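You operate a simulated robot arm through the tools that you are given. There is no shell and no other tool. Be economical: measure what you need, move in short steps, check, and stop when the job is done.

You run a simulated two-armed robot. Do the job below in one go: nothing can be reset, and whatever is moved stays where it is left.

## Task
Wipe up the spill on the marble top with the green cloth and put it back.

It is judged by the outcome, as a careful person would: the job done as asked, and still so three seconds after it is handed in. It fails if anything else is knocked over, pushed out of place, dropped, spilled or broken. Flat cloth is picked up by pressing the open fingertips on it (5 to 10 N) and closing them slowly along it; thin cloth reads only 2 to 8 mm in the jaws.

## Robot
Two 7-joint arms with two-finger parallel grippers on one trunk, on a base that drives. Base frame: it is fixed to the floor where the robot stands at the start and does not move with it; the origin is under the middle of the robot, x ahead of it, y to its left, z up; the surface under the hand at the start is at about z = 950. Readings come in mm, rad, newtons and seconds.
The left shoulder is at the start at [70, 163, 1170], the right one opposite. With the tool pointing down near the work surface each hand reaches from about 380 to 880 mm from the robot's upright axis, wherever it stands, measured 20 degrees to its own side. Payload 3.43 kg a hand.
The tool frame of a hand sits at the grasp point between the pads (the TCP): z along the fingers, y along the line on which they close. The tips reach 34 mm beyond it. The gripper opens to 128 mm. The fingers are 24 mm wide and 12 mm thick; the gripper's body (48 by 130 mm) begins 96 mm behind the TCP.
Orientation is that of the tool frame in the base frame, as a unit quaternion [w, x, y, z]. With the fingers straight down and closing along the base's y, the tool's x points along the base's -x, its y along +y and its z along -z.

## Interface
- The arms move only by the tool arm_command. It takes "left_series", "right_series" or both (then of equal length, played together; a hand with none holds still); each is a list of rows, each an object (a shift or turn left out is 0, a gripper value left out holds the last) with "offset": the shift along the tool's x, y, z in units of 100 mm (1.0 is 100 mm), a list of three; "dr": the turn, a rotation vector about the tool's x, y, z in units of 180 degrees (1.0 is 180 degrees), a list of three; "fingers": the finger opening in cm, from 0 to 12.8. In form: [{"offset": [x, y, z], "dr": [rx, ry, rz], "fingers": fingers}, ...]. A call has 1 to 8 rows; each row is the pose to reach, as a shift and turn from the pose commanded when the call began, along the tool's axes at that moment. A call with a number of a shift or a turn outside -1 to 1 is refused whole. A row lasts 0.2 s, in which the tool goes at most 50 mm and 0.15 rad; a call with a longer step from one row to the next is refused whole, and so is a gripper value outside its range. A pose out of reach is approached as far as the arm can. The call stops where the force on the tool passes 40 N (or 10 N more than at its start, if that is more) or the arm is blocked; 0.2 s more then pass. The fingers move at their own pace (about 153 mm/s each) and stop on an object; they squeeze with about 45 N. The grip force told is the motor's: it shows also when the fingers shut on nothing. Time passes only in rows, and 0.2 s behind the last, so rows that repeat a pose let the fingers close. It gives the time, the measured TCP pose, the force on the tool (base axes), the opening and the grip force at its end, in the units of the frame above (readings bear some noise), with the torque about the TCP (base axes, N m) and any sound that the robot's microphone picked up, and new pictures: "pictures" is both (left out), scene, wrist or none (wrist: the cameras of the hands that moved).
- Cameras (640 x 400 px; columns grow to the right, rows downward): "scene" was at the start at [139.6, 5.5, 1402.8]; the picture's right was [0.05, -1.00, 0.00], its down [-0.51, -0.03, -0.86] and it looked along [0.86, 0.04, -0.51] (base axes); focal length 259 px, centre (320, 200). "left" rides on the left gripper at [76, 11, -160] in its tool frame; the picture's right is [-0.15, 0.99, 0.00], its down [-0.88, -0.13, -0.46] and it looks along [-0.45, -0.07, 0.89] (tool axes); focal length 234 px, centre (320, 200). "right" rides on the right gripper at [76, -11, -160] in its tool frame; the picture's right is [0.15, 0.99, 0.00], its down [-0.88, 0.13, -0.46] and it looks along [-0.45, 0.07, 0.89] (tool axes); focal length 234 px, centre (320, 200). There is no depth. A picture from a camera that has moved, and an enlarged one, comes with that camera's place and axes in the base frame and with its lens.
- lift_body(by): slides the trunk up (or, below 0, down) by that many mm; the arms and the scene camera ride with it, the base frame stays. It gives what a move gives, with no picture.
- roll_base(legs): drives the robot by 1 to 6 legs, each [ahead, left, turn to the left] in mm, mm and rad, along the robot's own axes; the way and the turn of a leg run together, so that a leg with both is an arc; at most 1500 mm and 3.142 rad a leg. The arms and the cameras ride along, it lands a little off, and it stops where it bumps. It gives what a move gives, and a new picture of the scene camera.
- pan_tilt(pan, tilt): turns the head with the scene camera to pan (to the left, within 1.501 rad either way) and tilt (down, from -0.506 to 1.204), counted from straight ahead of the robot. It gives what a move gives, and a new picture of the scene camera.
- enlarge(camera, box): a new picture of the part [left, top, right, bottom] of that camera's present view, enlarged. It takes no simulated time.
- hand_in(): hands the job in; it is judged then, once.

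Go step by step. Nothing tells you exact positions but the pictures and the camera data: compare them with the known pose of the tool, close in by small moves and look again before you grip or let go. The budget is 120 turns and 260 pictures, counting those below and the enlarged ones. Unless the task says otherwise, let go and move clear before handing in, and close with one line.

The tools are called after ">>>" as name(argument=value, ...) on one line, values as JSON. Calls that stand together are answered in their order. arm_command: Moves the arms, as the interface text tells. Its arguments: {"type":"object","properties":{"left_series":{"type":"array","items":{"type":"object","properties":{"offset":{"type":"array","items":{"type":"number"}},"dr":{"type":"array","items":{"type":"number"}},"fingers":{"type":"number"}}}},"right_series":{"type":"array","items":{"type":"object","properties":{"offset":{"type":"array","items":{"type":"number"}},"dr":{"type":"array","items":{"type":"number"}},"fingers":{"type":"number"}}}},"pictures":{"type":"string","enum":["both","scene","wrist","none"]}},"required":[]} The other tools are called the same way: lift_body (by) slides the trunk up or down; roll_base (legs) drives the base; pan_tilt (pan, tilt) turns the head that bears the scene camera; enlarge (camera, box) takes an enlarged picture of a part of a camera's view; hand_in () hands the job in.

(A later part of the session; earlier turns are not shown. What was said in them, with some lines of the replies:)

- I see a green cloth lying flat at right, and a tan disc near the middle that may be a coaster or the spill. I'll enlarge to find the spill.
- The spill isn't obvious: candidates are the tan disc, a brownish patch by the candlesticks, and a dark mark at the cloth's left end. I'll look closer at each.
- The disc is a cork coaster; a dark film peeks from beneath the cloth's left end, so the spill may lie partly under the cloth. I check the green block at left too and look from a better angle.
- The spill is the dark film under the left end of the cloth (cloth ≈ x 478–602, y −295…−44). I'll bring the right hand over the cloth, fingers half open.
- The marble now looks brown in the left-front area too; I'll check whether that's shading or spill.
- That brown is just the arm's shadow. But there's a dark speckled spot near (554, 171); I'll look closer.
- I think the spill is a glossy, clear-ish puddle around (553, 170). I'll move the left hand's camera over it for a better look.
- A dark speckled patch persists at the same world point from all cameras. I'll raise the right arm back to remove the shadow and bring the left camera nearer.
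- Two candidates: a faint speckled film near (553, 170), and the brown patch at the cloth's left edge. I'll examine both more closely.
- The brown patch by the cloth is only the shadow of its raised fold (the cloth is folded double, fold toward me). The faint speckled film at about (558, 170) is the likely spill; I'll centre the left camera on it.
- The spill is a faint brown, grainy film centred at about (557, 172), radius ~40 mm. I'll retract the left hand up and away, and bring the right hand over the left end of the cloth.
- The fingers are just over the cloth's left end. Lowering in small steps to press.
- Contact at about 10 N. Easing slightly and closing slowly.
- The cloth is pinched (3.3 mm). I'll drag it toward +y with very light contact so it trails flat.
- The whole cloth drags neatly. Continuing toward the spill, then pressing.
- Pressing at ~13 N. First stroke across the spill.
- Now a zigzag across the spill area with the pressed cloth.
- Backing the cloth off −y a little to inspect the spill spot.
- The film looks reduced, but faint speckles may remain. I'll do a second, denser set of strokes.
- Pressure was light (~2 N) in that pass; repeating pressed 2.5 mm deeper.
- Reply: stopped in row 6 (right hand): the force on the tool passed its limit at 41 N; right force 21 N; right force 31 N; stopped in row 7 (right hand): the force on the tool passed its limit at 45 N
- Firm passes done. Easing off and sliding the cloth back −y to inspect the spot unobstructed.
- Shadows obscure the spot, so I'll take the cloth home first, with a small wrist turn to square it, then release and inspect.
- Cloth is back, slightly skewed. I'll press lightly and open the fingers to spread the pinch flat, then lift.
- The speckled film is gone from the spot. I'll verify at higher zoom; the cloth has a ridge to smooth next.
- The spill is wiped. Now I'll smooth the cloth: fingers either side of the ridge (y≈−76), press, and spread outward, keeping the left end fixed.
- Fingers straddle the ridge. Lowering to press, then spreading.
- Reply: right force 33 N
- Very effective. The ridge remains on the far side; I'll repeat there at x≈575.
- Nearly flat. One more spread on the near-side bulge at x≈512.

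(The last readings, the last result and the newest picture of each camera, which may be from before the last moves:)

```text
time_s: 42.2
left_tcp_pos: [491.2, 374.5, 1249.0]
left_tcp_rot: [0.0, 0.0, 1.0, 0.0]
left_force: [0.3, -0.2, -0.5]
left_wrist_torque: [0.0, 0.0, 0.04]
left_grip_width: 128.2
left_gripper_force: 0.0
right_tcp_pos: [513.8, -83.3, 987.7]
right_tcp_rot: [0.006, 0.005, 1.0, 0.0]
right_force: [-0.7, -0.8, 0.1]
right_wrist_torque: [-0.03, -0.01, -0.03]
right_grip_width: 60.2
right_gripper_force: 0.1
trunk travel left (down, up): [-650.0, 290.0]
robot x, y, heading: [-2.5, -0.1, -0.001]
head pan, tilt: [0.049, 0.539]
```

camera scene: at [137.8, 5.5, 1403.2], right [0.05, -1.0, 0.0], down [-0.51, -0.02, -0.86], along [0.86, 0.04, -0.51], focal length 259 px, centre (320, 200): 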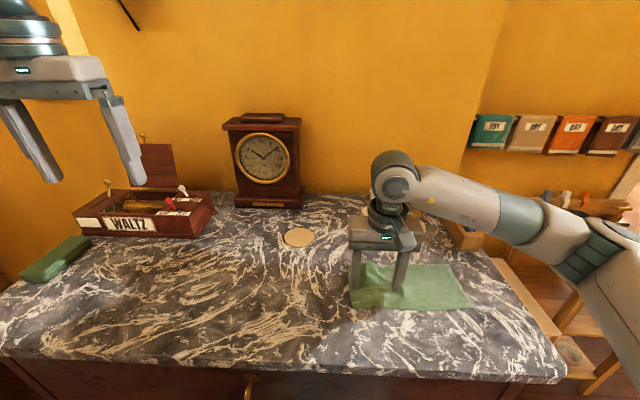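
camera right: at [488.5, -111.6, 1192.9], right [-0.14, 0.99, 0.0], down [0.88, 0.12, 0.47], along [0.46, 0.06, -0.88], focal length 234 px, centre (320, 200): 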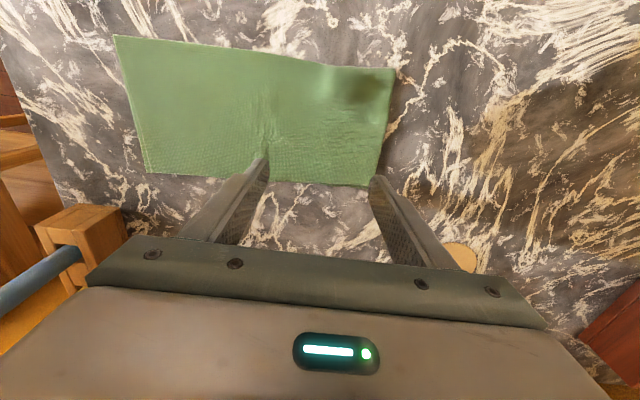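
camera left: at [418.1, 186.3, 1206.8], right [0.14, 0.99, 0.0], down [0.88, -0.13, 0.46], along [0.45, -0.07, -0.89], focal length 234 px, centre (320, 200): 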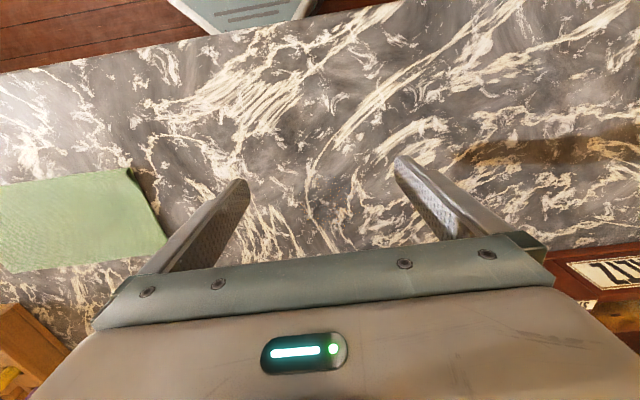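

>>> arm_command(right_series=[{"offset": [0, 0, 0.03], "fingers": 6.0}, {"offset": [0, 0, 0.035], "fingers": 6.0}, {"offset": [0, -0.05, 0.03], "fingers": 6.8}, {"offset": [0, -0.1, 0.03], "fingers": 7.6}, {"offset": [0, -0.12, 0.025], "fingers": 8.0}, {"offset": [0, -0.12, 0.02], "fingers": 8.0}, {"offset": [0, -0.12, -0.2]}, {"offset": [0, -0.12, -0.5]}], pictures="wrist")

>>> enlarge(camera="scene", box=[330, 250, 490, 350])

```text
time_s: 44.0
left_tcp_pos: [491.8, 374.7, 1246.9]
left_tcp_rot: [0.001, 0.0, 1.0, -0.001]
left_force: [-0.5, -0.1, -0.2]
left_wrist_torque: [-0.02, 0.03, 0.03]
left_grip_width: 127.9
left_gripper_force: 0.1
right_tcp_pos: [510.9, -95.5, 1036.0]
right_tcp_rot: [0.006, 0.004, 1.0, -0.001]
right_force: [0.0, -0.2, -0.2]
right_wrist_torque: [-0.05, -0.02, 0.01]
right_grip_width: 80.1
right_gripper_force: 0.0
trunk travel left (down, up): [-650.0, 290.0]
robot x, y, heading: [0.8, -2.0, -0.004]
head pan, tilt: [0.049, 0.539]
camera right: at [433.9, -107.4, 1196.0], right [-0.14, 0.99, 0.0], down [0.88, 0.12, 0.47], along [0.46, 0.06, -0.88], focal length 234 px, centre (320, 200)
```

right: 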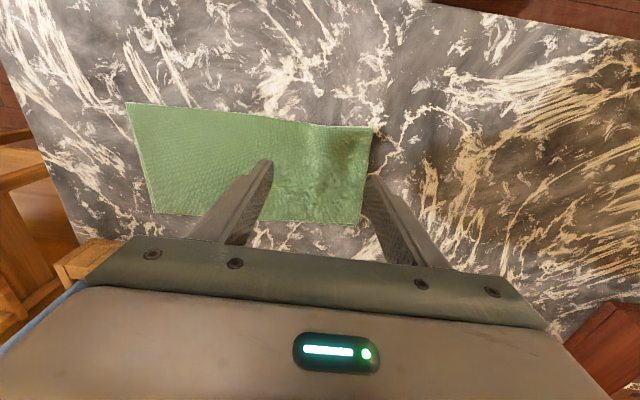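

```text
4.00 times, centred on (410, 300) of scene
camera zoom: at [138.4, 5.5, 1402.8], right [0.05, -1.0, 0.0], down [-0.51, -0.02, -0.86], along [0.86, 0.04, -0.51], focal length 1036 px, centre (-40, -200)
```

zoom: 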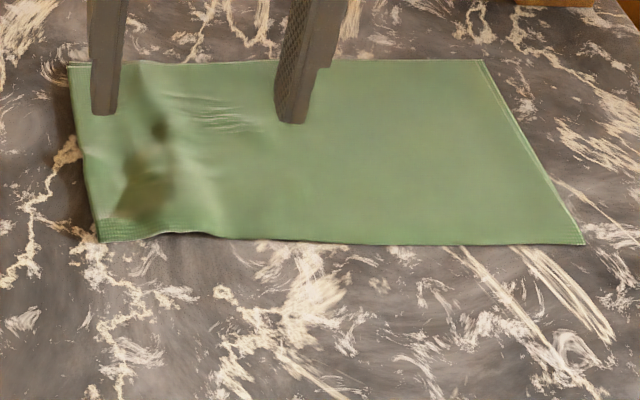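

The cloth lies flat within about a centimetre of where it was. Retracting the right hand and taking a final look.

>>> arm_command(right_series=[{"offset": [0, 0, -0.45]}, {"offset": [0, -0.3, -0.75]}, {"offset": [0, -0.6, -1.0]}, {"offset": [0, -1.0, -1.0]}], pictures="none")

>>> arm_command(right_series=[{"offset": [0, -0.33, -0.33]}, {"offset": [0, -0.66, -0.66]}, {"offset": [0, -1.0, -1.0]}])

>>> enlarge(camera="scene", box=[330, 250, 490, 350])

>>> enlarge(camera="scene", box=[150, 230, 350, 360])

```text
time_s: 45.0
left_tcp_pos: [490.6, 373.0, 1250.4]
left_tcp_rot: [0.0, -0.001, 1.0, 0.001]
left_force: [0.5, 0.5, -0.4]
left_wrist_torque: [0.0, 0.0, 0.0]
left_grip_width: 128.1
left_gripper_force: 0.1
right_tcp_pos: [512.7, -197.3, 1139.6]
right_tcp_rot: [0.006, 0.004, 1.0, 0.002]
right_force: [-0.5, 0.2, -0.5]
right_wrist_torque: [0.02, -0.04, -0.01]
right_grip_width: 79.9
right_gripper_force: 0.1
trunk travel left (down, up): [-650.0, 290.0]
robot x, y, heading: [-4.0, -5.0, 0.0]
head pan, tilt: [0.049, 0.539]
```

```text
time_s: 45.8
left_tcp_pos: [491.7, 375.0, 1248.4]
left_tcp_rot: [0.001, 0.0, 1.0, 0.001]
left_force: [-1.3, -0.8, -0.5]
left_wrist_torque: [-0.03, -0.02, -0.02]
left_grip_width: 128.1
left_gripper_force: 0.1
right_tcp_pos: [507.7, -295.6, 1240.0]
right_tcp_rot: [0.007, 0.004, 1.0, 0.001]
right_force: [-0.6, 0.1, 0.0]
right_wrist_torque: [-0.01, -0.01, 0.03]
right_grip_width: 80.1
right_gripper_force: 0.2
trunk travel left (down, up): [-650.0, 290.0]
robot x, y, heading: [0.7, 2.9, -0.003]
head pan, tilt: [0.049, 0.539]
camera scene: at [138.0, 4.9, 1402.9], right [0.05, -1.0, 0.0], down [-0.51, -0.02, -0.86], along [0.86, 0.04, -0.51], focal length 259 px, centre (320, 200)
camera right: at [430.4, -307.2, 1398.1], right [-0.14, 0.99, 0.0], down [0.88, 0.12, 0.47], along [0.46, 0.06, -0.88], focal length 234 px, centre (320, 200)
```

scene: 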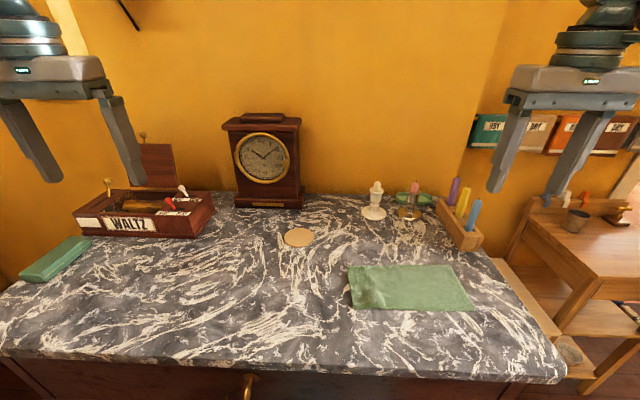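
right: 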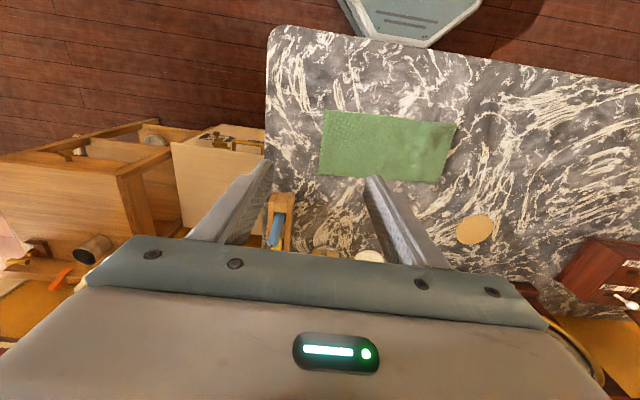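

```text
4.00 times, centred on (410, 300) of scene
camera zoom: at [138.0, 4.9, 1402.9], right [0.05, -1.0, 0.0], down [-0.51, -0.02, -0.86], along [0.86, 0.04, -0.51], focal length 1036 px, centre (-40, -200)
```

zoom: 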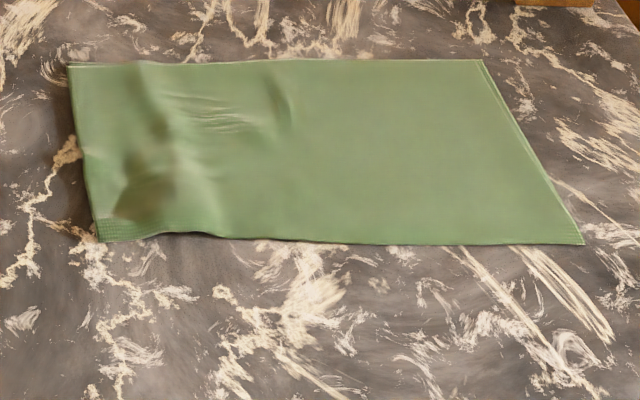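

```text
3.08 times, centred on (250, 295) of scene
camera zoom: at [138.0, 4.9, 1402.9], right [0.05, -1.0, 0.0], down [-0.51, -0.02, -0.86], along [0.86, 0.04, -0.51], focal length 797 px, centre (535, -92)
```

zoom: 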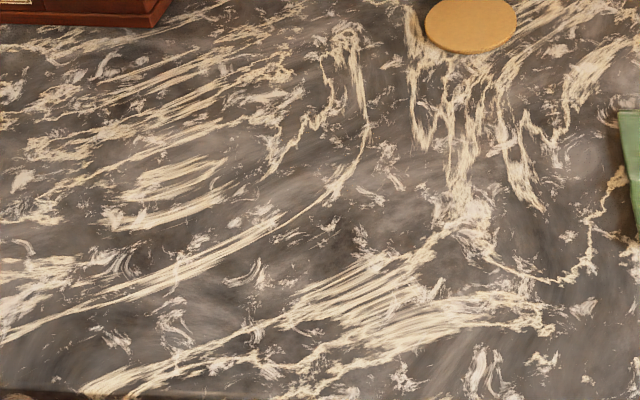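

The marble is clean, the cloth carries the stain and lies flat in its place, and the other things on the top look unmoved. Both hands are clear, so I'm handing in.

>>> hand_in()

```text
The job is handed in.
```

The spill is wiped up, and the green cloth is back flat within about 10–15 mm of where it was, with a few faint creases and the stain on its left end.
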